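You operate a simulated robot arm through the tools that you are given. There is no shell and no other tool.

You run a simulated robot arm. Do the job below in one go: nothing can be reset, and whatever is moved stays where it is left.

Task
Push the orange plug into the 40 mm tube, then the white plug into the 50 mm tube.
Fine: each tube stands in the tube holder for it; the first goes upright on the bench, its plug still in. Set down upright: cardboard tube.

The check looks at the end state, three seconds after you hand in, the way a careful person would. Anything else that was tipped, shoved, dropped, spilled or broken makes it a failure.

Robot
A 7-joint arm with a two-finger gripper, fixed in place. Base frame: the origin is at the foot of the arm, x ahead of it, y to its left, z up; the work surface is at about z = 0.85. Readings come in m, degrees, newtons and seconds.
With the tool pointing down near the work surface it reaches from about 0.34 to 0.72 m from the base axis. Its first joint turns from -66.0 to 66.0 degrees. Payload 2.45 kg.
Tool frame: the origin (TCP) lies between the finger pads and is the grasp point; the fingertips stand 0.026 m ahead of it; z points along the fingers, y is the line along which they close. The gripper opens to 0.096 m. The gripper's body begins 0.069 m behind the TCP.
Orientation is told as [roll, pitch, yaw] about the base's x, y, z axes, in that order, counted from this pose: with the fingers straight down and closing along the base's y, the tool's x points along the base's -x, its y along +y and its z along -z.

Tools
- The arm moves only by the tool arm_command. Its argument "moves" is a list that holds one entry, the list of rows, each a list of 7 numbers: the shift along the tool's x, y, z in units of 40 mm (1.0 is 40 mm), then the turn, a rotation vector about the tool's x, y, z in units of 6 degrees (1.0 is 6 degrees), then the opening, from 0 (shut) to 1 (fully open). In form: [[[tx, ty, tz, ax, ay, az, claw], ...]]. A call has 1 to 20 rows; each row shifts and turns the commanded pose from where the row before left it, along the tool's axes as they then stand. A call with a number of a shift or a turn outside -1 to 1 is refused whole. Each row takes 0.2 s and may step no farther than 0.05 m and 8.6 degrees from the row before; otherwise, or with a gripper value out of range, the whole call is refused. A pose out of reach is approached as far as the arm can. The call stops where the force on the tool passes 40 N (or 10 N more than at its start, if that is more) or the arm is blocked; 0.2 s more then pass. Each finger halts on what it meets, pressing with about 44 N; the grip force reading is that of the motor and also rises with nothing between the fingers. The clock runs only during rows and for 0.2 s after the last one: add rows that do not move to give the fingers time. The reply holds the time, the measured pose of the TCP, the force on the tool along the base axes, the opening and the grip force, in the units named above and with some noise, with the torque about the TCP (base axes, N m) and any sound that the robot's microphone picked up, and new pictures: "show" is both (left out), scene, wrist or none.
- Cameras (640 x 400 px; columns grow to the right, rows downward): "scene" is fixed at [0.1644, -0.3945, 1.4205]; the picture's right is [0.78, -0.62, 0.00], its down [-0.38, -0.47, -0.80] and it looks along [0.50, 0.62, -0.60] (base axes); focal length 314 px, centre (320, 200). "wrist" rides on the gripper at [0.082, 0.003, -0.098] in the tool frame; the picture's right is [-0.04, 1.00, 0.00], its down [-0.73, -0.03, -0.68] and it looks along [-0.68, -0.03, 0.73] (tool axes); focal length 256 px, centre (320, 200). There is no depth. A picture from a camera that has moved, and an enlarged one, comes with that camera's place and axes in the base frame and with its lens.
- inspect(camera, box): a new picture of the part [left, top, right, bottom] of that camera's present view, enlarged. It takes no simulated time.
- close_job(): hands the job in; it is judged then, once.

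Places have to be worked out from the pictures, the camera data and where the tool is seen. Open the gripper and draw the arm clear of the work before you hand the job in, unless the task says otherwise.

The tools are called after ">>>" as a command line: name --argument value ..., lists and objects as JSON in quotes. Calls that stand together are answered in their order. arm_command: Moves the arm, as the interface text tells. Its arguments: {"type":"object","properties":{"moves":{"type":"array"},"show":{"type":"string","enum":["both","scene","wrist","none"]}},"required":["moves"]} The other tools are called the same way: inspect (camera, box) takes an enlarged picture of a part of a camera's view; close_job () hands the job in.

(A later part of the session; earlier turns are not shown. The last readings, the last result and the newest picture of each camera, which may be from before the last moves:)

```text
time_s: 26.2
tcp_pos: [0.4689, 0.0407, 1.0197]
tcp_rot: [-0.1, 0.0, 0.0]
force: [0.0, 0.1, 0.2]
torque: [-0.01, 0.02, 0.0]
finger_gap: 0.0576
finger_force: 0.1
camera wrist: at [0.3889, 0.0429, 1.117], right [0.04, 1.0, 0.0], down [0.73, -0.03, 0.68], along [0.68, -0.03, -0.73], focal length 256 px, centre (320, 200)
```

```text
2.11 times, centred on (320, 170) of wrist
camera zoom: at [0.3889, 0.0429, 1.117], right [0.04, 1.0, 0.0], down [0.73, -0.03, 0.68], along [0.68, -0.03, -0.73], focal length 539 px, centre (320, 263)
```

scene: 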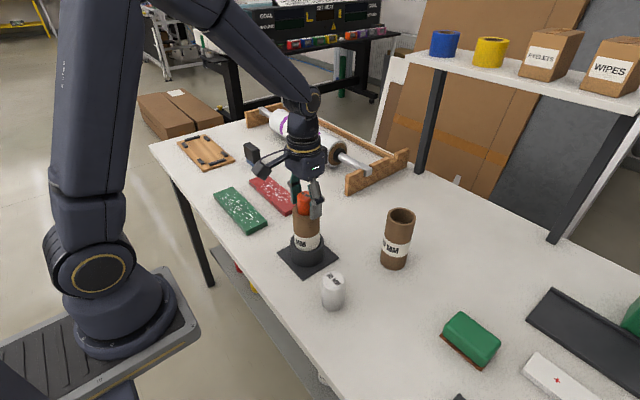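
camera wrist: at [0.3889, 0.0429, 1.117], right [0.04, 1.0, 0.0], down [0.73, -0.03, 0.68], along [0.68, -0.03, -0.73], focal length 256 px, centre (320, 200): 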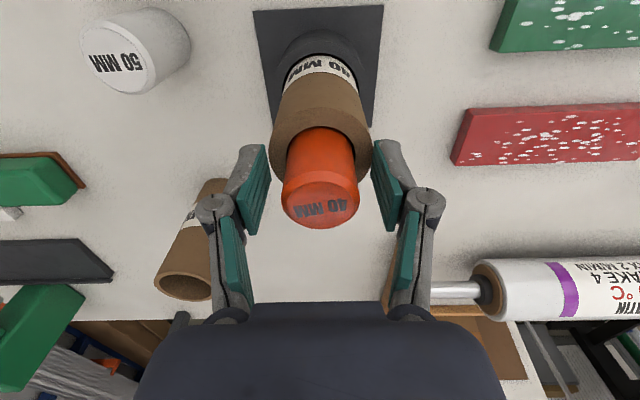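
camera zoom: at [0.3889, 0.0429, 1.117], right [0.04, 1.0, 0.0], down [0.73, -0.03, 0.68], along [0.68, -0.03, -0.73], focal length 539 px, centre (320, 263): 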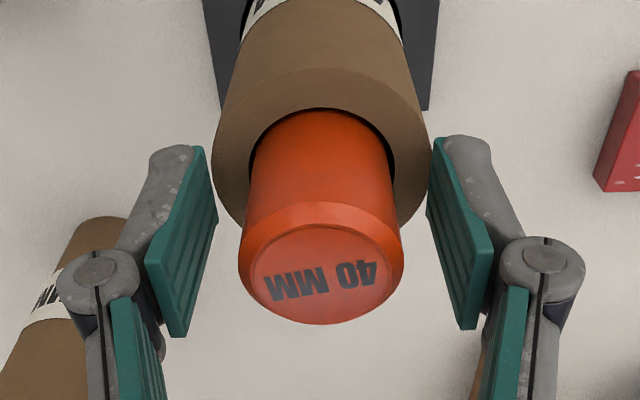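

The plug slid down to about 30 mm deep, its top now at z of about 1.035. I rise, shut the fingers and press gently on its top to seat it fully.

>>> arm_command --moves '[[[0, 0, -0.5, 0, 0, 0, 0.6], [0, 0, -0.6, 0, 0, 0, 0.6], [0, 0, -0.5, 0, 0, 0, 0.6], [0, 0, 0, 0, 0, 0, 0], [0, 0, 0, 0, 0, 0, 0], [0, 0, 0, 0, 0, 0, 0], [0, 0, 0, 0, 0, 0, 0], [0, 0, 0, 0, 0, 0, 0]]]'

>>> inspect --camera "wrist" --box '[230, 75, 410, 265]'

>>> inspect --camera "scene" --box '[270, 170, 350, 270]'

```text
time_s: 28.0
tcp_pos: [0.4698, 0.0393, 1.0831]
tcp_rot: [0.1, 0.1, 0.0]
force: [-1.0, 0.0, -0.3]
torque: [-0.01, 0.02, -0.01]
finger_gap: 0.0
finger_force: 29.0
camera wrist: at [0.3889, 0.0431, 1.181], right [0.04, 1.0, 0.0], down [0.73, -0.03, 0.68], along [0.68, -0.03, -0.73], focal length 256 px, centre (320, 200)
```

scene: 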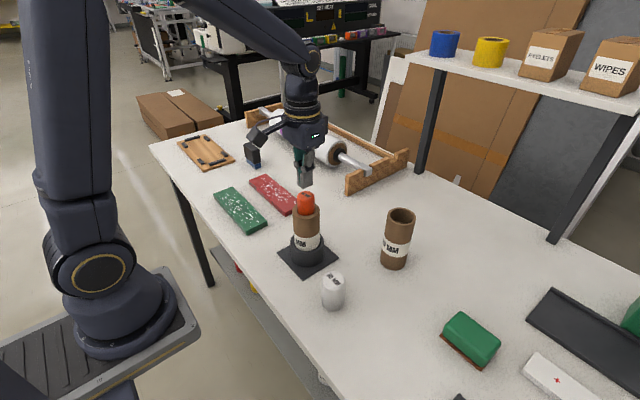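
wrist: 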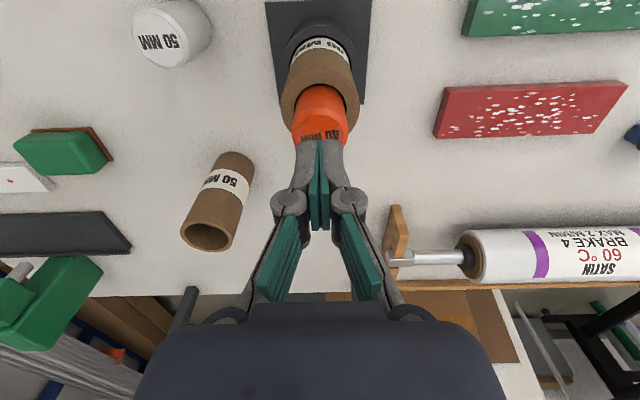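

```text
2.11 times, centred on (320, 170) of wrist
camera zoom: at [0.3889, 0.0431, 1.181], right [0.04, 1.0, 0.0], down [0.73, -0.03, 0.68], along [0.68, -0.03, -0.73], focal length 539 px, centre (320, 263)
```

zoom: 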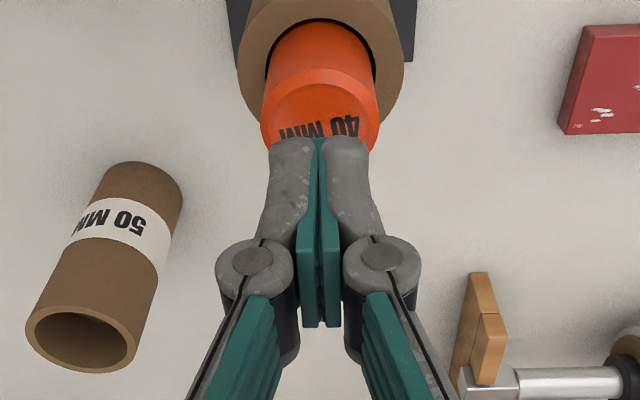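

```text
4.00 times, centred on (310, 220) of scene
camera zoom: at [0.1644, -0.3945, 1.4205], right [0.78, -0.62, 0.0], down [-0.38, -0.47, -0.8], along [0.5, 0.62, -0.6], focal length 1255 px, centre (360, 120)
```

zoom: 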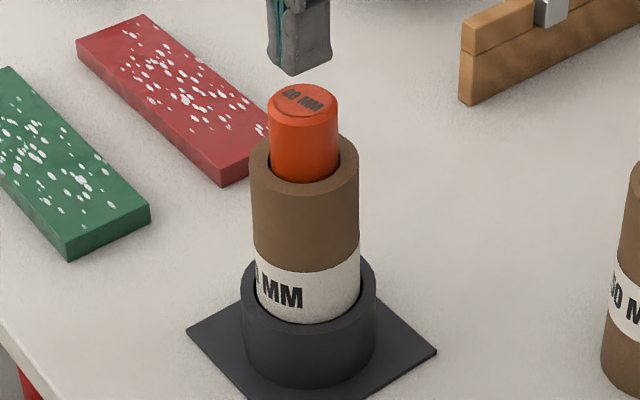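

The plug protrudes about 40 mm and the shut fingers are centred above it. I press down slowly until the force rises.

>>> arm_command --moves '[[[0, 0, 0.25, 0, 0, 0, 0], [0, 0, 0.1, 0, 0, 0, 0], [0, 0, 0.05, 0, 0, 0, 0], [0, 0, 0.05, 0, 0, 0, 0], [0, 0, 0.05, 0, 0, 0, 0], [0, 0, 0.05, 0, 0, 0, 0], [0, 0, 0.05, 0, 0, 0, 0], [0, 0, 0.05, 0, 0, 0, 0], [0, 0, 0.05, 0, 0, 0, 0], [0, 0, 0.05, 0, 0, 0, 0], [0, 0, 0.05, 0, 0, 0, 0]]]'

>>> inspect --camera "scene" --box '[270, 170, 350, 270]'

```text
time_s: 30.1
tcp_pos: [0.4708, 0.04, 1.0587]
tcp_rot: [0.1, -0.5, -0.1]
force: [-4.1, 0.2, 14.7]
torque: [-0.01, 0.29, -0.04]
finger_gap: 0.006
finger_force: 28.3
stopped in row 10: the force on the tool passed its limit at 46 N (the readings are from after the stop); the commanded pose is now the measured one
camera wrist: at [0.3895, 0.0429, 1.1554], right [0.04, 1.0, 0.0], down [0.73, -0.03, 0.69], along [0.69, -0.03, -0.73], focal length 256 px, centre (320, 200)
```

scene: 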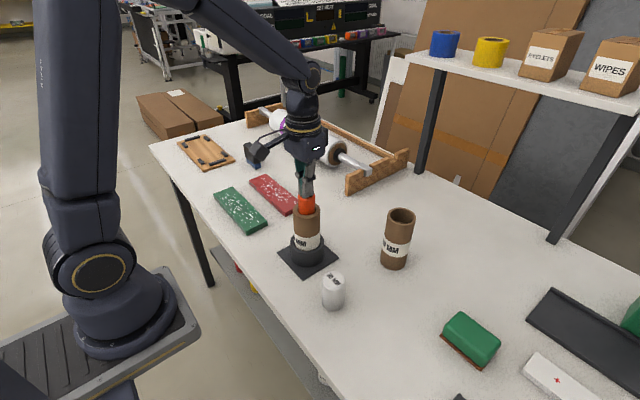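
wrist: 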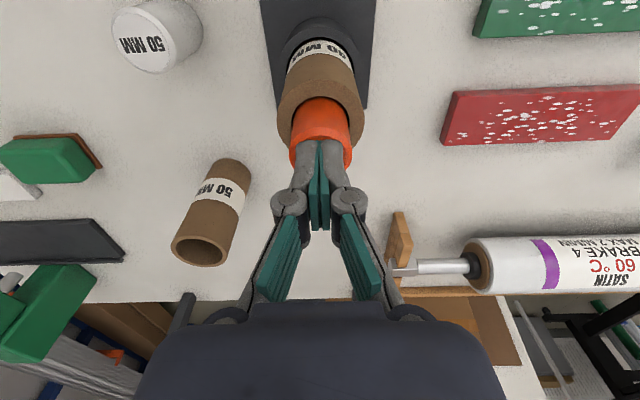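

```text
4.00 times, centred on (310, 220) of scene
camera zoom: at [0.1641, -0.3945, 1.4205], right [0.78, -0.62, 0.0], down [-0.38, -0.47, -0.8], along [0.5, 0.62, -0.6], focal length 1255 px, centre (360, 120)
```

zoom: 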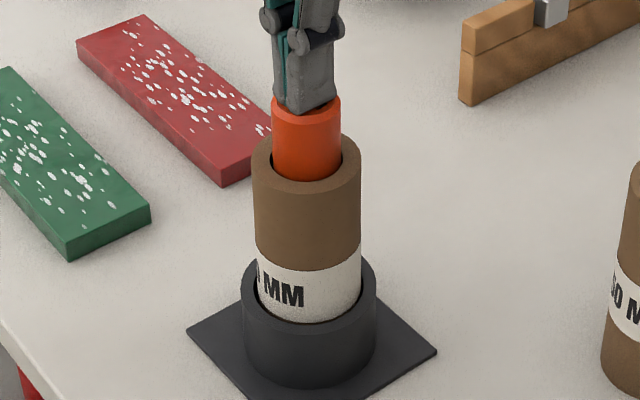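

The force passed 46 N with the tips at z of about 1.033. I press again from here to see whether the plug still moves or is bottomed.

>>> arm_command --moves '[[[0, 0, 0.04, 0, 0, 0, 0], [0, 0, 0.04, 0, 0, 0, 0], [0, 0, 0.04, 0, 0, 0, 0], [0, 0, 0.04, 0, 0, 0, 0], [0, 0, 0.04, 0, 0, 0, 0], [0, 0, 0.04, 0, 0, 0, 0]]]' --show "none"

>>> inspect --camera "scene" --box '[270, 170, 350, 270]'

```text
time_s: 30.7
tcp_pos: [0.4715, 0.0403, 1.0596]
tcp_rot: [0.0, -0.8, -0.1]
force: [-2.6, -0.2, 14.2]
torque: [-0.03, 0.21, 0.03]
finger_gap: 0.0058
finger_force: 28.6
stopped in row 2: the force on the tool passed its limit at 44 N (the readings are from after the stop); the commanded pose is now the measured one
```

```text
4.00 times, centred on (310, 220) of scene
camera zoom: at [0.1641, -0.3945, 1.4205], right [0.78, -0.62, 0.0], down [-0.38, -0.47, -0.8], along [0.5, 0.62, -0.6], focal length 1255 px, centre (360, 120)
```

zoom: 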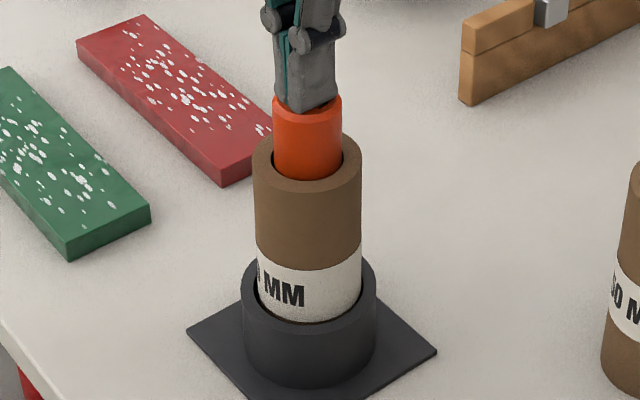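

No further motion: the plug appears bottomed. I look inside the free 50 mm tube to confirm there is an inner stop at that depth.

>>> inspect --camera "wrist" --box '[160, 150, 260, 275]'

>>> inspect --camera "scene" --box '[380, 200, 420, 230]'

```text
3.20 times, centred on (210, 212) of wrist
camera zoom: at [0.39, 0.043, 1.1552], right [0.04, 1.0, 0.0], down [0.72, -0.03, 0.69], along [0.69, -0.03, -0.72], focal length 819 px, centre (672, 160)
```

zoom: 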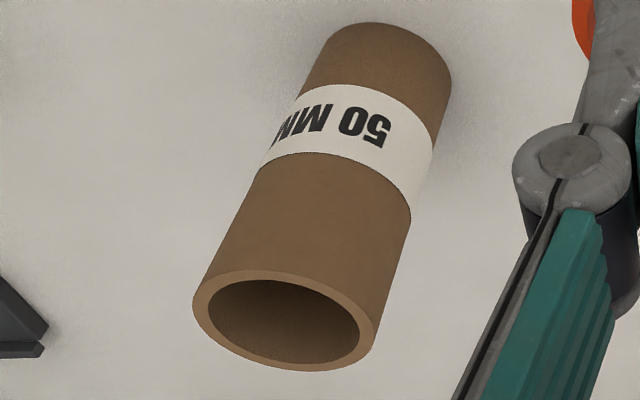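

```text
13.33 times, centred on (400, 215) of scene
camera zoom: at [0.1641, -0.3945, 1.4205], right [0.78, -0.62, 0.0], down [-0.38, -0.47, -0.8], along [0.5, 0.62, -0.6], focal length 4182 px, centre (-747, 0)
```

zoom: 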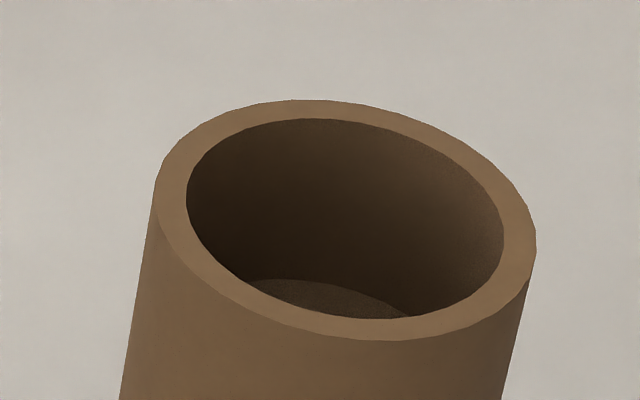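

A floor about 33 mm deep is visible inside the tube, so the orange plug is seated. I back off upward, undo the 0.8° tilt picked up from pressing, and open the gripper fully.

>>> arm_command --moves '[[[0, 0, -0.2, 0, 0, 0, 0], [0, 0, -0.5, 0, 0.133, 0, 0.2], [0, 0, -0.5, 0, 0, 0, 1], [0, 0, 0, 0, 0, 0, 1], [0, 0, 0, 0, 0, 0, 1], [0, 0, 0, 0, 0, 0, 1], [0, 0, 0, 0, 0, 0, 1], [0, 0, 0, 0, 0, 0, 1]]]'

>>> inspect --camera "wrist" --box '[220, 30, 420, 200]'

>>> inspect --camera "scene" --box '[270, 180, 350, 280]'

```text
time_s: 32.5
tcp_pos: [0.4708, 0.0398, 1.1068]
tcp_rot: [-0.1, 0.1, 0.0]
force: [-0.7, 0.2, 0.3]
torque: [-0.01, -0.02, -0.01]
finger_gap: 0.0957
finger_force: 0.1
camera wrist: at [0.3903, 0.0429, 1.2037], right [0.04, 1.0, 0.0], down [0.73, -0.03, 0.68], along [0.68, -0.03, -0.74], focal length 256 px, centre (320, 200)
```

scene: 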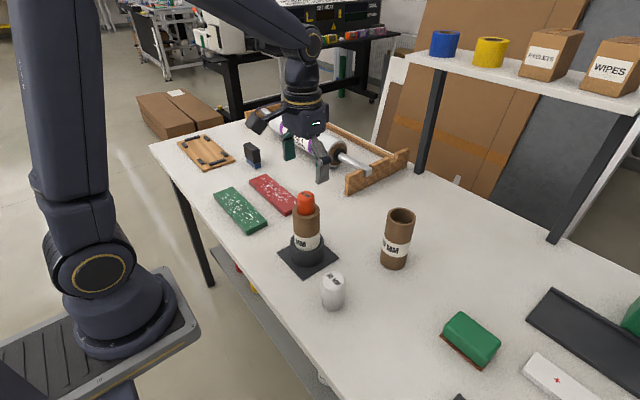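
wrist: 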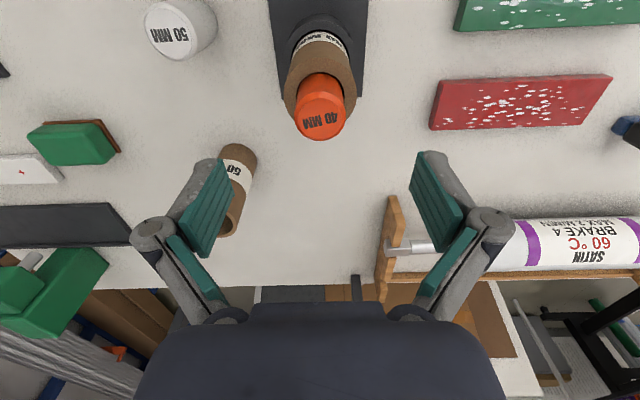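

```text
2.35 times, centred on (320, 115) of wrist
camera zoom: at [0.3903, 0.0429, 1.2037], right [0.04, 1.0, 0.0], down [0.73, -0.03, 0.68], along [0.68, -0.03, -0.74], focal length 602 px, centre (320, 400)
```

zoom: 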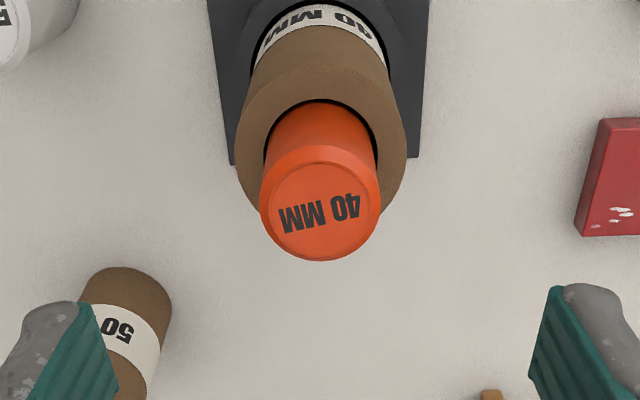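

```text
4.00 times, centred on (310, 230) of scene
camera zoom: at [0.1644, -0.3945, 1.4205], right [0.78, -0.62, 0.0], down [-0.38, -0.47, -0.8], along [0.5, 0.62, -0.6], focal length 1255 px, centre (360, 80)
```

zoom: 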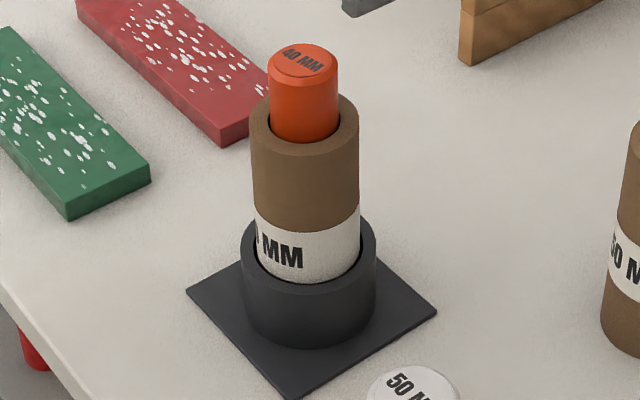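

The label now reads "40 MM" and the tube is centred under the gripper at about (0.472, 0.0395). I lower over plug and tube to TCP 0.974 (the palm stays clear of the plug's top) and close on the tube.

>>> arm_command --moves '[[[0, 0, 0.8, 0, 0, 0, 1], [0, 0, 0.8, 0, 0, 0, 1], [0, 0, 0.8, 0, 0, 0, 1], [0, 0, 0.5, 0, 0, 0, 1], [0, 0, 0.39, 0, 0, 0, 1], [0, 0, 0, 0, 0, 0, 1], [0, 0, 0, 0, 0, 0, 1]]]'

>>> inspect --camera "scene" --box '[270, 170, 350, 270]'

```text
time_s: 34.1
tcp_pos: [0.4698, 0.0405, 0.9754]
tcp_rot: [0.1, 0.1, 0.0]
force: [0.0, 0.2, -0.4]
torque: [0.0, 0.0, -0.01]
finger_gap: 0.0959
finger_force: 0.0
camera wrist: at [0.3904, 0.0434, 1.0724], right [0.04, 1.0, 0.0], down [0.73, -0.03, 0.68], along [0.68, -0.03, -0.74], focal length 256 px, centre (320, 200)
```

scene: 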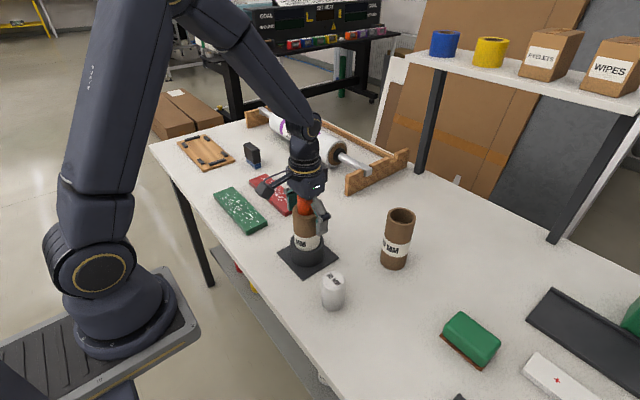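
wrist: 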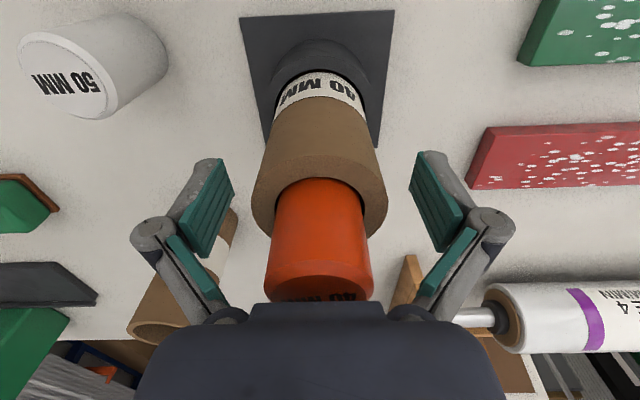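

```text
4.00 times, centred on (310, 220) of scene
camera zoom: at [0.1644, -0.3945, 1.4205], right [0.78, -0.62, 0.0], down [-0.38, -0.47, -0.8], along [0.5, 0.62, -0.6], focal length 1255 px, centre (360, 120)
```

zoom: 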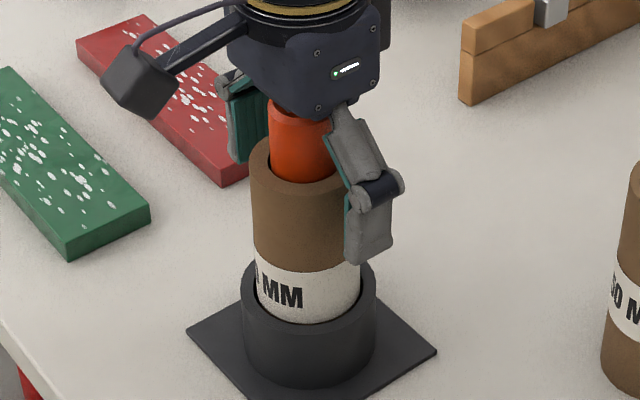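

There's no contact so far and the plug's top fits below the palm. I now close on the tube with generous dwell.

>>> arm_command --moves '[[[0, 0, 0, 0, 0, 0, 0.7], [0, 0, 0, 0, 0, 0, 0.6], [0, 0, 0, 0, 0, 0, 0.3], [0, 0, 0, 0, 0, 0, 0], [0, 0, 0, 0, 0, 0, 0], [0, 0, 0, 0, 0, 0, 0], [0, 0, 0, 0, 0, 0, 0], [0, 0, 0, 0, 0, 0, 0], [0, 0, 0, 0, 0, 0, 0]]]'

>>> inspect --camera "scene" --box '[270, 170, 350, 270]'

```text
time_s: 36.1
tcp_pos: [0.4699, 0.0395, 0.9752]
tcp_rot: [0.0, -0.1, -0.1]
force: [-0.5, -1.4, 6.9]
torque: [-0.1, 0.11, 0.11]
finger_gap: 0.0591
finger_force: 43.8
camera wrist: at [0.3904, 0.0434, 1.0727], right [0.04, 1.0, 0.0], down [0.73, -0.03, 0.68], along [0.68, -0.03, -0.73], focal length 256 px, centre (320, 200)
```

scene: 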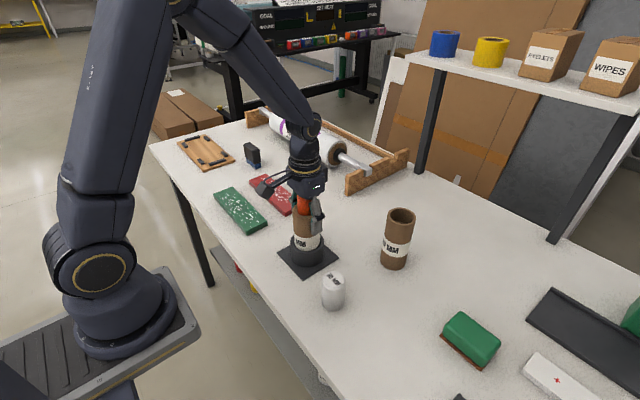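
wrist: 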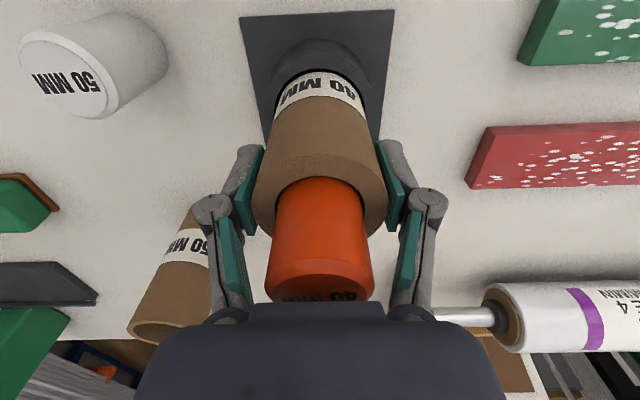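

```text
4.00 times, centred on (310, 220) of scene
camera zoom: at [0.1643, -0.3945, 1.4205], right [0.78, -0.62, 0.0], down [-0.38, -0.47, -0.8], along [0.5, 0.62, -0.6], focal length 1255 px, centre (360, 120)
```

zoom: 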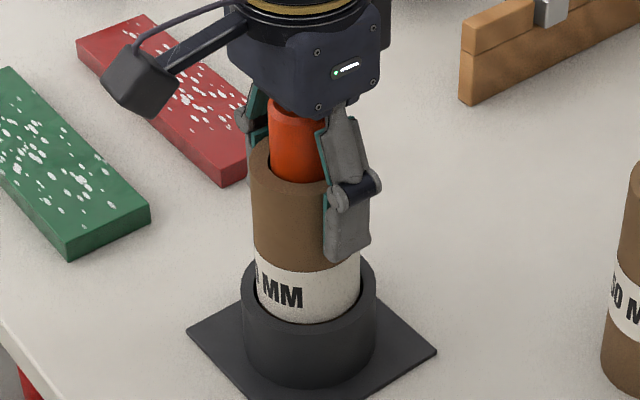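

The tube is gripped (gap 0.059, 44 N). I lift in small steps and check that the tube comes up while the holder stays.

>>> arm_command --moves '[[[0, 0, -0.05, 0, 0, 0, 0], [0, 0, -0.05, 0, 0, 0, 0], [0, 0, -0.1, 0, 0, 0, 0], [0, 0, -0.1, 0, 0, 0, 0], [0, 0, -0.1, 0, 0, 0, 0], [0, 0, 0, 0, 0, 0, 0]]]'

>>> inspect --camera "scene" --box '[270, 170, 350, 270]'

```text
time_s: 37.5
tcp_pos: [0.47, 0.0389, 0.991]
tcp_rot: [0.0, 0.1, 0.0]
force: [-0.6, -0.1, -1.7]
torque: [-0.02, -0.03, -0.02]
finger_gap: 0.0591
finger_force: 44.1
camera wrist: at [0.3907, 0.0428, 1.0878], right [0.04, 1.0, 0.0], down [0.73, -0.03, 0.68], along [0.68, -0.03, -0.74], focal length 256 px, centre (320, 200)
```

scene: 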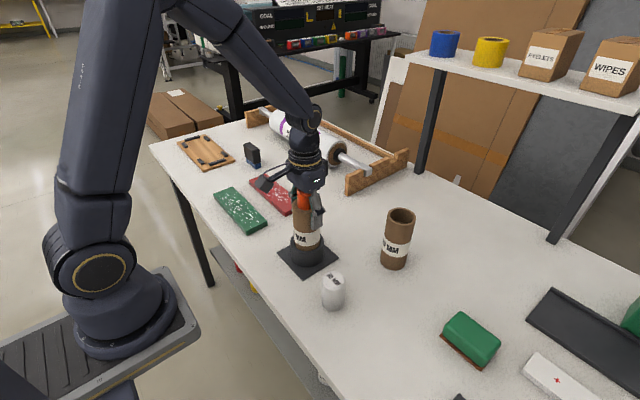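
wrist: 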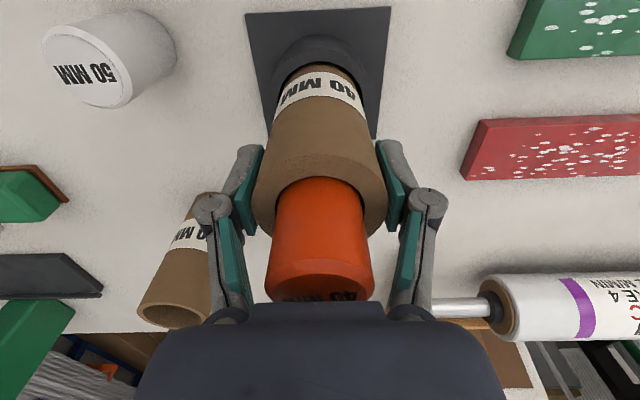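

```text
4.00 times, centred on (310, 220) of scene
camera zoom: at [0.1644, -0.3945, 1.4205], right [0.78, -0.62, 0.0], down [-0.38, -0.47, -0.8], along [0.5, 0.62, -0.6], focal length 1255 px, centre (360, 120)
```

zoom: 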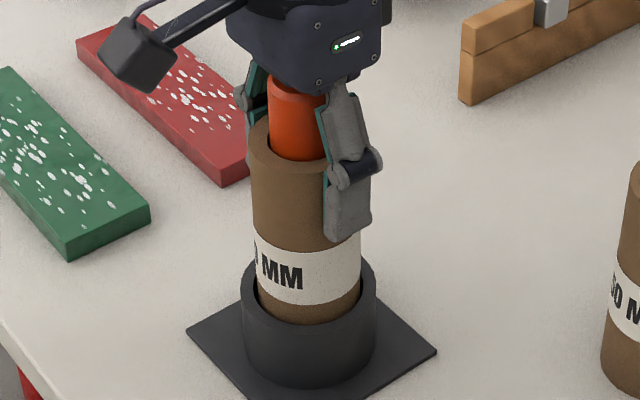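

The tube lifts cleanly and the holder stays put. I lift clear of the holder and carry it to the free bench area at about (0.60, 0.09).

>>> arm_command --moves '[[[0, 0, -0.15, 0, 0, 0, 0], [0, 0, -0.3, 0, 0, 0, 0], [0, 0, -0.4, 0, 0, 0, 0], [0, 0, -0.4, 0, 0, 0, 0], [0, 0, -0.35, 0, 0, 0, 0], [0, 0, -0.2, 0, 0, 0, 0], [0, 0, 0, 0, 0, 0, 0], [-0.2, 0.08, 0, 0, 0, 0, 0], [-0.4, 0.16, 0, 0, 0, 0, 0], [-0.5, 0.2, 0, 0, 0, 0, 0], [-0.5, 0.2, 0, 0, 0, 0, 0], [-0.5, 0.2, 0, 0, 0, 0, 0], [-0.5, 0.2, 0, 0, 0, 0, 0], [-0.4, 0.16, 0, 0, 0, 0, 0], [-0.19, 0.06, 0, 0, 0, 0, 0], [0, 0, 0, 0, 0, 0, 0], [0, 0, 0, 0, 0, 0, 0]]]'

>>> inspect --camera "scene" --box '[270, 130, 430, 290]'

```text
time_s: 41.1
tcp_pos: [0.5992, 0.09, 1.0624]
tcp_rot: [0.0, 0.1, 0.1]
force: [-0.3, 0.5, -1.9]
torque: [0.03, -0.01, 0.05]
finger_gap: 0.0592
finger_force: 43.5
camera wrist: at [0.5186, 0.093, 1.1596], right [0.04, 1.0, 0.0], down [0.73, -0.03, 0.68], along [0.68, -0.03, -0.74], focal length 256 px, centre (320, 200)
```

scene: 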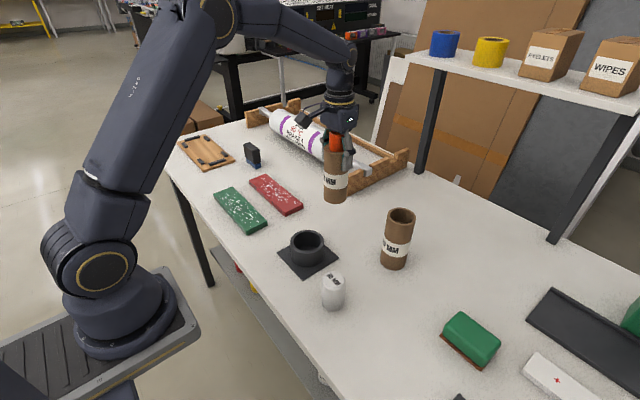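
wrist: 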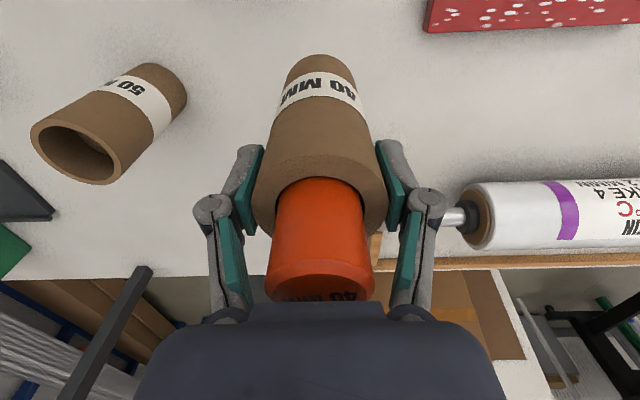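

```text
2.50 times, centred on (350, 210) of scene
camera zoom: at [0.1644, -0.3945, 1.4205], right [0.78, -0.62, 0.0], down [-0.38, -0.47, -0.8], along [0.5, 0.62, -0.6], focal length 784 px, centre (245, 175)
```

zoom: 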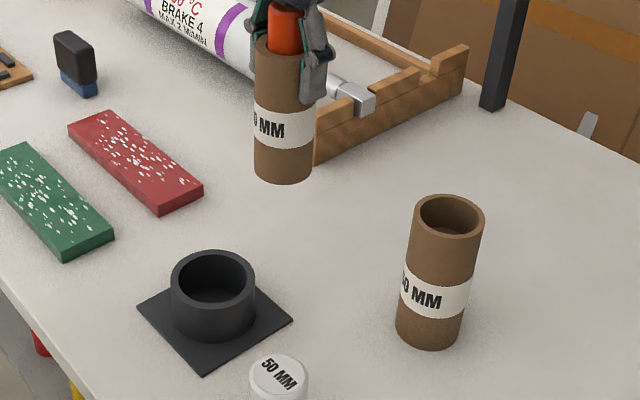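

The spot is clear of the rack and the boards. I lower most of the way, stopping roughly a centimetre above the bench.

>>> arm_command --moves '[[[0, 0, 0.3, 0, 0, 0, 0], [0, 0, 0.4, 0, 0, 0, 0], [0, 0, 0.4, 0, 0, 0, 0], [0, 0, 0.4, 0, 0, 0, 0], [0, 0, 0.3, 0, 0, 0, 0], [0, 0, 0.15, 0, 0, 0, 0], [0, 0, 0, 0, 0, 0, 0]]]'

>>> inspect --camera "scene" --box '[290, 130, 390, 230]'

```text
time_s: 42.7
tcp_pos: [0.6, 0.0907, 0.9852]
tcp_rot: [-0.1, 0.2, 0.0]
force: [-0.1, 0.9, -2.2]
torque: [0.04, -0.01, -0.01]
finger_gap: 0.0591
finger_force: 43.6
camera wrist: at [0.5186, 0.0929, 1.0814], right [0.04, 1.0, 0.0], down [0.73, -0.03, 0.68], along [0.68, -0.03, -0.74], focal length 256 px, centre (320, 200)
```

scene: 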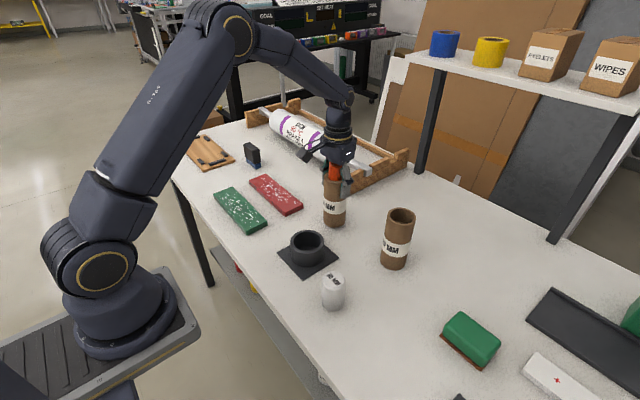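
wrist: 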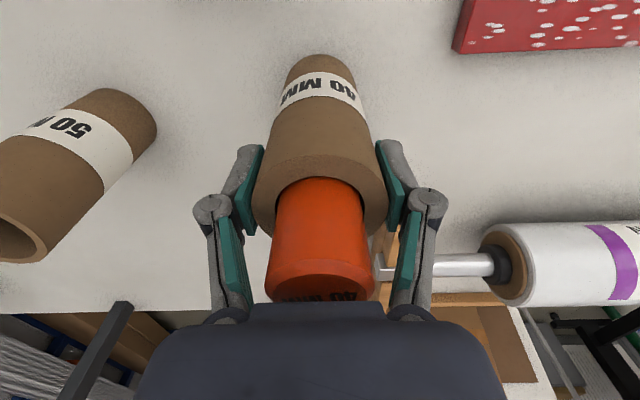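

```text
4.00 times, centred on (340, 180) of scene
camera zoom: at [0.1644, -0.3945, 1.4205], right [0.78, -0.62, 0.0], down [-0.38, -0.47, -0.8], along [0.5, 0.62, -0.6], focal length 1255 px, centre (240, 280)
```

zoom: 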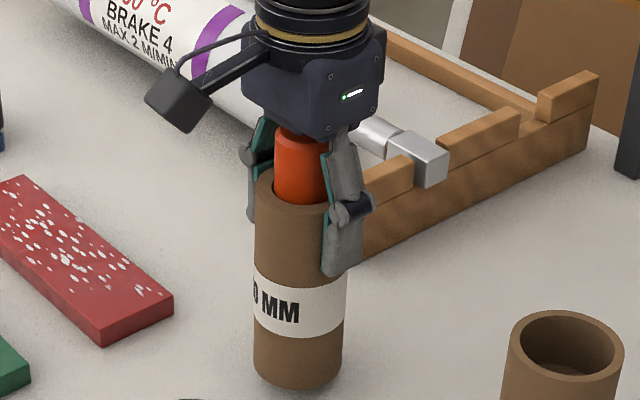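

The tube hangs about 1 cm above the bench. I lower in fine steps to find contact.

>>> arm_command --moves '[[[0, 0, 0.04, 0, 0, 0, 0], [0, 0, 0.04, 0, 0, 0, 0], [0, 0, 0.04, 0, 0, 0, 0], [0, 0, 0.04, 0, 0, 0, 0], [0, 0, 0.03, 0, 0, 0, 0], [0, 0, 0, 0, 0, 0, 0]]]' --show "none"

```text
time_s: 44.1
tcp_pos: [0.5998, 0.0899, 0.9758]
tcp_rot: [-0.1, 0.1, 0.0]
force: [-0.6, -0.7, -2.4]
torque: [0.02, -0.01, 0.01]
finger_gap: 0.0593
finger_force: 44.0
```

There's no contact yet at TCP 0.9755, so I continue in 0.8 mm steps.

>>> arm_command --moves '[[[0, 0, 0.02, 0, 0, 0, 0], [0, 0, 0.02, 0, 0, 0, 0], [0, 0, 0.02, 0, 0, 0, 0], [0, 0, 0.02, 0, 0, 0, 0], [0, 0, 0, 0, 0, 0, 0]]]' --show "none"

```text
time_s: 45.3
tcp_pos: [0.5989, 0.0903, 0.9733]
tcp_rot: [0.0, 0.2, -0.1]
force: [0.6, 0.1, -2.0]
torque: [-0.04, 0.01, 0.0]
finger_gap: 0.0592
finger_force: 43.7
```

>>> arm_command --moves '[[[0, 0, 0.02, 0, 0, 0, 0], [0, 0, 0.02, 0, 0, 0, 0], [0, 0, 0.02, 0, 0, 0, 0], [0, 0, 0, 0, 0, 0, 0]]]' --show "none"

```text
time_s: 46.3
tcp_pos: [0.5996, 0.0898, 0.9713]
tcp_rot: [0.1, 0.0, -0.1]
force: [-0.5, -0.4, 1.7]
torque: [-0.03, 0.03, -0.01]
finger_gap: 0.0591
finger_force: 43.8
```

Contact was made (Fz went from -2 to +1.7 N). I check that the tube is vertical, then open the fingers.

>>> arm_command --moves '[[[0, 0, 0.01, 0, 0, 0, 0], [0, 0, 0, 0, 0, 0, 0], [0, 0, 0, 0, 0, 0, 0.64], [0, 0, 0, 0, 0, 0, 0.68], [0, 0, 0, 0, 0, 0, 0.74], [0, 0, 0, 0, 0, 0, 0.85], [0, 0, 0, 0, 0, 0, 1], [0, 0, 0, 0, 0, 0, 1], [0, 0, 0, 0, 0, 0, 1]]]'

>>> inspect --camera "scene" --box '[290, 130, 390, 230]'

```text
time_s: 48.3
tcp_pos: [0.5992, 0.0905, 0.9708]
tcp_rot: [0.1, 0.2, 0.0]
force: [0.3, 0.1, 0.3]
torque: [0.03, 0.0, -0.02]
finger_gap: 0.0959
finger_force: 0.0
camera wrist: at [0.5185, 0.0934, 1.0683], right [0.04, 1.0, 0.0], down [0.73, -0.03, 0.68], along [0.68, -0.03, -0.73], focal length 256 px, centre (320, 200)
```

scene: 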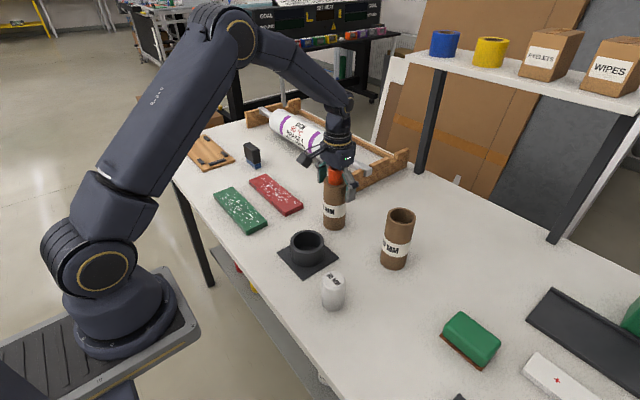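
wrist: 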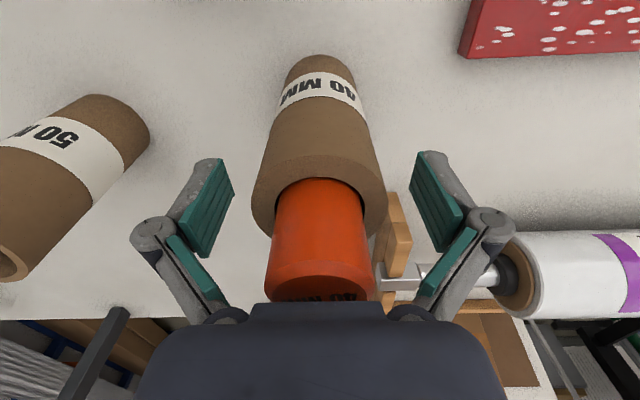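

```text
4.00 times, centred on (340, 180) of scene
camera zoom: at [0.1644, -0.3945, 1.4205], right [0.78, -0.62, 0.0], down [-0.38, -0.47, -0.8], along [0.5, 0.62, -0.6], focal length 1255 px, centre (240, 280)
```

zoom: 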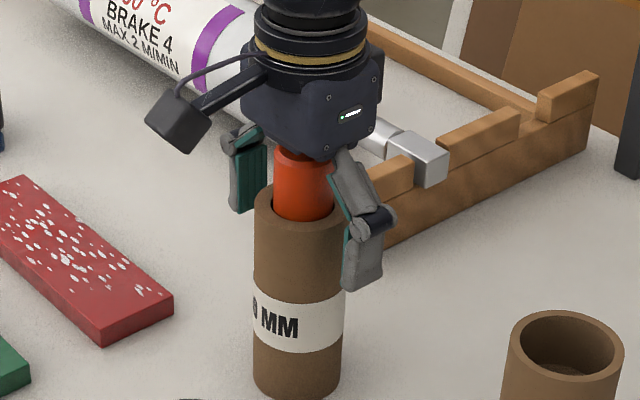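

The tube stands upright on its own. I rise straight up off it and move above the free 50 mm tube.

>>> arm_command --moves '[[[0, 0, -0.3, 0, 0, 0, 1], [0, 0, -0.7, 0, 0, 0, 1], [0, 0, -0.8, 0, 0, 0, 1], [0, 0, -0.8, 0, 0, 0, 1], [0, 0, -0.7, 0, 0, 0, 1], [-0.06, -0.6, 0, 0, 0, 0, 1], [-0.06, -0.9, 0, 0, 0, 0, 1], [-0.06, -0.9, 0, 0, 0, 0, 1], [-0.06, -0.9, 0, 0, 0, 0, 1], [-0.06, -0.9, 0, 0, 0, 0, 1], [-0.06, -0.72, 0, 0, 0, 0, 1], [0, 0, 0, 0, 0, 0, 1], [0, 0, 0, 0, 0, 0, 1]]]'

>>> inspect --camera "wrist" --box '[240, 20, 400, 180]'

>>> inspect --camera "scene" --box '[290, 130, 430, 280]'

```text
time_s: 51.1
tcp_pos: [0.6145, -0.1076, 1.1024]
tcp_rot: [0.2, 0.2, 0.0]
force: [-0.1, -1.0, 0.5]
torque: [0.02, 0.0, 0.01]
finger_gap: 0.0959
finger_force: 0.0
camera wrist: at [0.5333, -0.1035, 1.1999], right [0.04, 1.0, 0.0], down [0.73, -0.03, 0.68], along [0.68, -0.03, -0.74], focal length 256 px, centre (320, 200)
```

scene: 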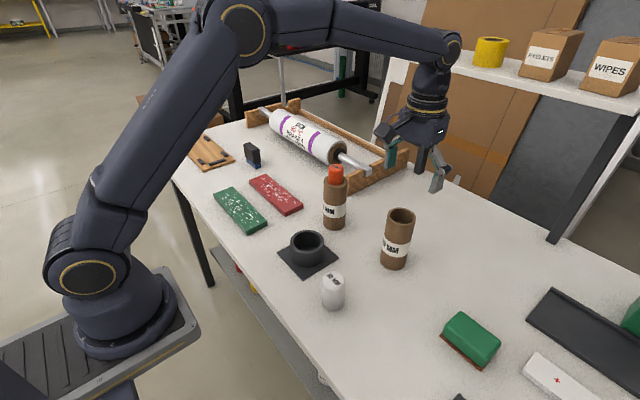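
wrist: 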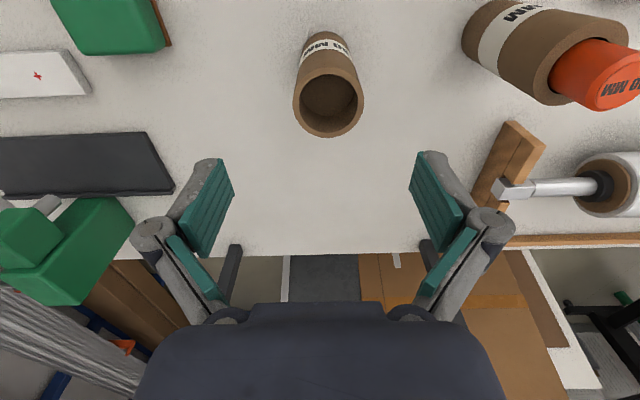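

```text
2.50 times, centred on (320, 100) of wrist
camera zoom: at [0.5333, -0.1035, 1.1999], right [0.04, 1.0, 0.0], down [0.73, -0.03, 0.68], along [0.68, -0.03, -0.74], focal length 640 px, centre (320, 450)
```

zoom: 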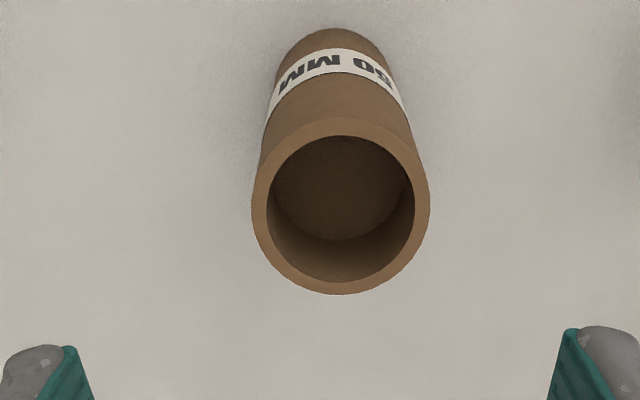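

```text
2.67 times, centred on (360, 205) of scene
camera zoom: at [0.1644, -0.3945, 1.4205], right [0.78, -0.62, 0.0], down [-0.38, -0.47, -0.8], along [0.5, 0.62, -0.6], focal length 836 px, centre (213, 187)
```

zoom: 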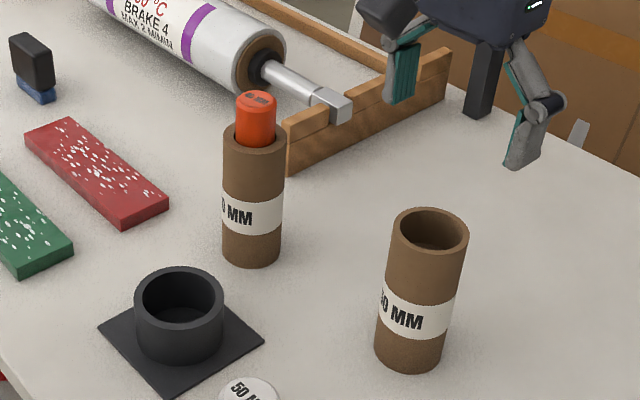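

The 50 mm tube's rim centre is at about (0.619, -0.1005). I correct by +4 mm in x and +6 mm in y, descend to just above the rim and check centring.

>>> arm_command --moves '[[[-0.1, 0.15, 0, 0, 0, 0, 1], [0, 0, 0.6, 0, 0, 0, 1], [0, 0, 0.7, 0, 0, 0, 1], [0, 0, 0.6, 0, 0, 0, 1], [0, 0, 0.3, 0, 0, 0, 1], [0, 0, 0, 0, 0, 0, 1], [0, 0, 0, 0, 0, 0, 1]]]'

>>> inspect --camera "wrist" --box '[190, 80, 450, 280]'

```text
time_s: 52.7
tcp_pos: [0.6177, -0.1004, 1.0135]
tcp_rot: [0.2, 0.1, 0.0]
force: [0.7, 0.5, 0.4]
torque: [0.0, 0.03, 0.0]
finger_gap: 0.0959
finger_force: 0.1
camera wrist: at [0.5369, -0.0972, 1.1118], right [0.04, 1.0, 0.0], down [0.73, -0.03, 0.68], along [0.68, -0.03, -0.74], focal length 256 px, centre (320, 200)
```

scene: 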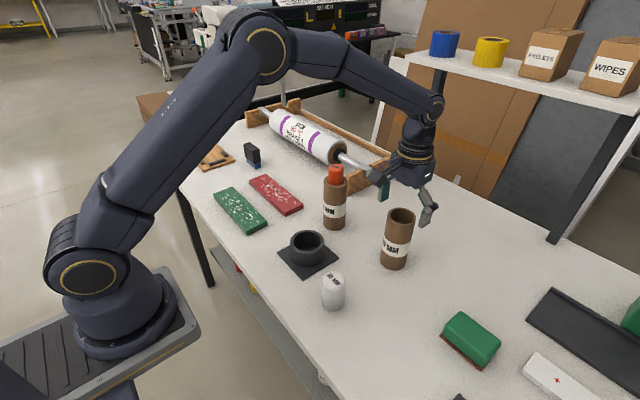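
wrist: 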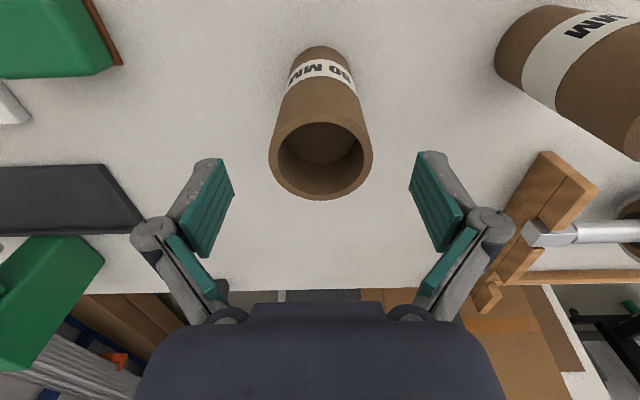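

```text
2.00 times, centred on (320, 180) of wrist
camera zoom: at [0.5369, -0.0972, 1.1118], right [0.04, 1.0, 0.0], down [0.73, -0.03, 0.68], along [0.68, -0.03, -0.74], focal length 512 px, centre (320, 240)
```

zoom: 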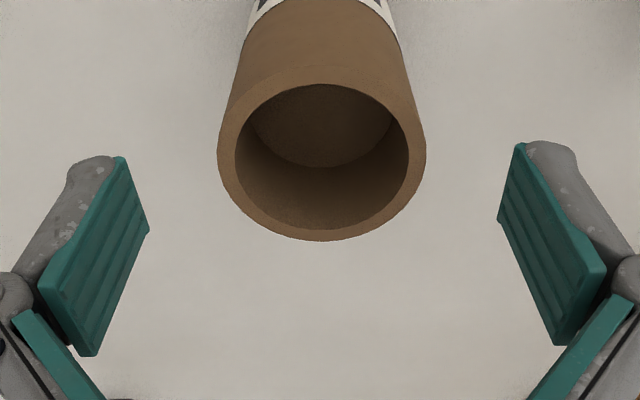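

It's centred. I descend to TCP 0.957 and close on the 50 mm tube.

>>> arm_command --moves '[[[0, 0, 0.5, 0, 0, 0, 1], [0, 0, 0.5, 0, 0, 0, 1], [0, 0, 0.42, 0, 0, 0, 1], [0, 0, 0, 0, 0, 0, 1], [0, 0, 0, 0, 0, 0, 0.7], [0, 0, 0, 0, 0, 0, 0.6], [0, 0, 0, 0, 0, 0, 0.3], [0, 0, 0, 0, 0, 0, 0], [0, 0, 0, 0, 0, 0, 0], [0, 0, 0, 0, 0, 0, 0], [0, 0, 0, 0, 0, 0, 0], [0, 0, 0, 0, 0, 0, 0], [0, 0, 0, 0, 0, 0, 0]]]'

>>> inspect --camera "scene" --box '[350, 180, 450, 280]'

```text
time_s: 55.5
tcp_pos: [0.6181, -0.0994, 0.9588]
tcp_rot: [0.0, 0.1, -0.1]
force: [-0.4, 0.5, 1.5]
torque: [0.05, 0.05, 0.0]
finger_gap: 0.0588
finger_force: 43.8
camera wrist: at [0.5372, -0.0971, 1.0554], right [0.04, 1.0, 0.0], down [0.73, -0.03, 0.68], along [0.68, -0.03, -0.73], focal length 256 px, centre (320, 200)
```

scene: 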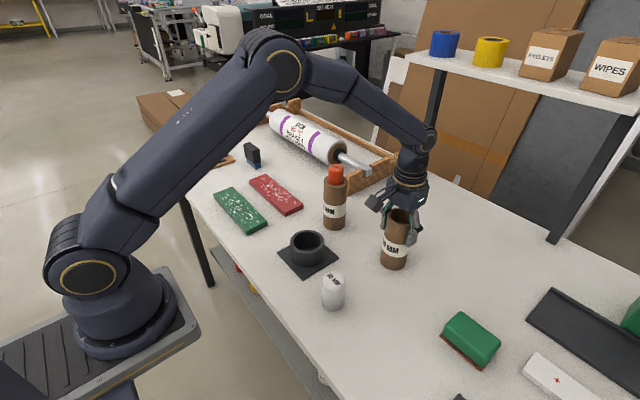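
wrist: 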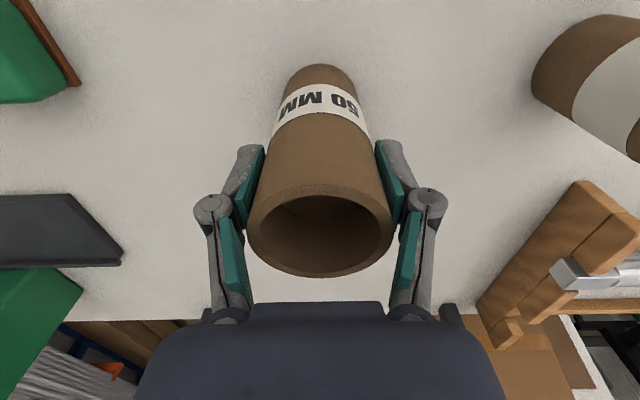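

```text
4.00 times, centred on (400, 230) of scene
camera zoom: at [0.1643, -0.3945, 1.4205], right [0.78, -0.62, 0.0], down [-0.38, -0.47, -0.8], along [0.5, 0.62, -0.6], focal length 1255 px, centre (0, 80)
```

zoom: 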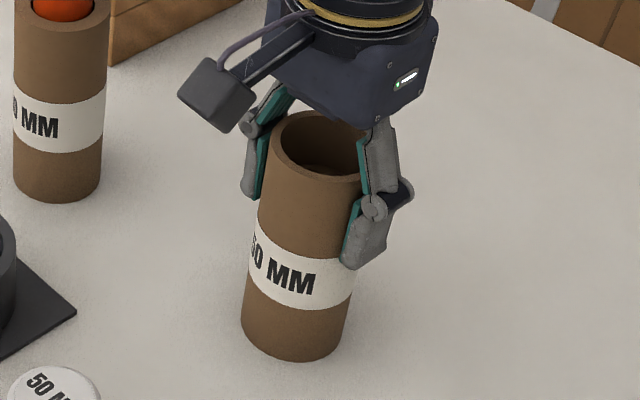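

The 50 mm tube is gripped. I lift it gently, clear of the holder's height.

>>> arm_command --moves '[[[0, 0, -0.05, 0, 0, 0, 0], [0, 0, -0.1, 0, 0, 0, 0], [0, 0, -0.3, 0, 0, 0, 0], [0, 0, -0.4, 0, 0, 0, 0], [0, 0, -0.5, 0, 0, 0, 0], [0, 0, -0.5, 0, 0, 0, 0], [0, 0, -0.35, 0, 0, 0, 0], [0, 0, 0, 0, 0, 0, 0]]]'

```text
time_s: 57.3
tcp_pos: [0.6163, -0.1016, 1.047]
tcp_rot: [0.0, 0.1, 0.1]
force: [-0.4, -0.2, -0.6]
torque: [-0.01, 0.01, 0.0]
finger_gap: 0.0587
finger_force: 43.7
camera wrist: at [0.5367, -0.0978, 1.1436], right [0.04, 1.0, 0.0], down [0.73, -0.03, 0.68], along [0.68, -0.03, -0.74], focal length 256 px, centre (320, 200)
```

scene: 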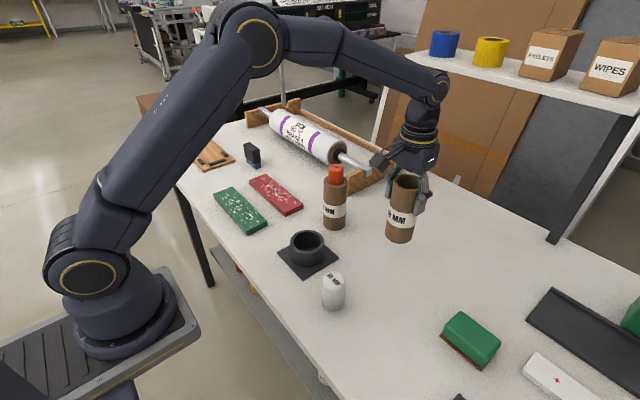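
wrist: 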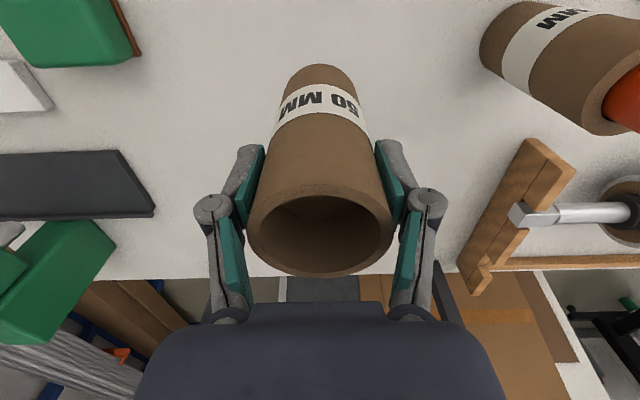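

The tube is held upright. I enlarge the wrist view to measure exactly where the tube axis sits relative to the gripper.

>>> inspect --camera "wrist" --box '[230, 50, 410, 290]'

>>> inspect --camera "scene" --box '[350, 150, 450, 250]'

>>> inspect --camera "scene" --box '[270, 215, 350, 285]'

```text
1.67 times, centred on (320, 170) of wrist
camera zoom: at [0.5367, -0.0978, 1.1436], right [0.04, 1.0, 0.0], down [0.73, -0.03, 0.68], along [0.68, -0.03, -0.74], focal length 427 px, centre (320, 250)
```

zoom: 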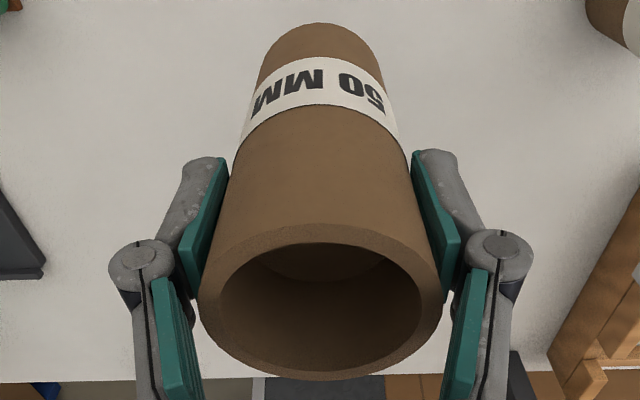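

```text
4.00 times, centred on (400, 200) of scene
camera zoom: at [0.1644, -0.3945, 1.4205], right [0.78, -0.62, 0.0], down [-0.38, -0.47, -0.8], along [0.5, 0.62, -0.6], focal length 1255 px, centre (0, 200)
```

zoom: 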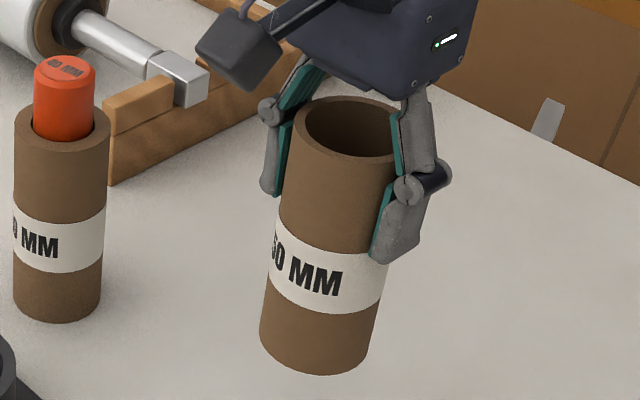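

```text
5.71 times, centred on (310, 250) of scene
camera zoom: at [0.1644, -0.3945, 1.4205], right [0.78, -0.62, 0.0], down [-0.38, -0.47, -0.8], along [0.5, 0.62, -0.6], focal length 1792 px, centre (377, -86)
```

zoom: 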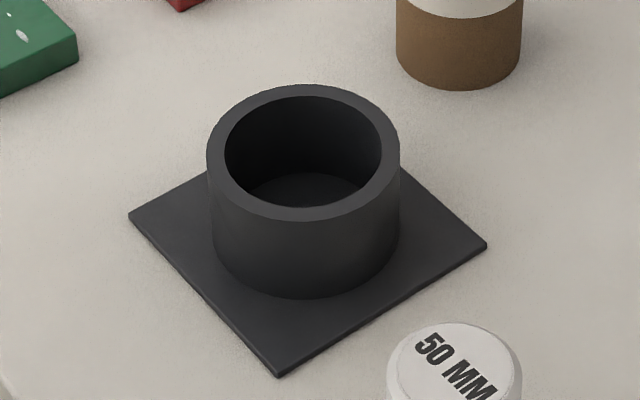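

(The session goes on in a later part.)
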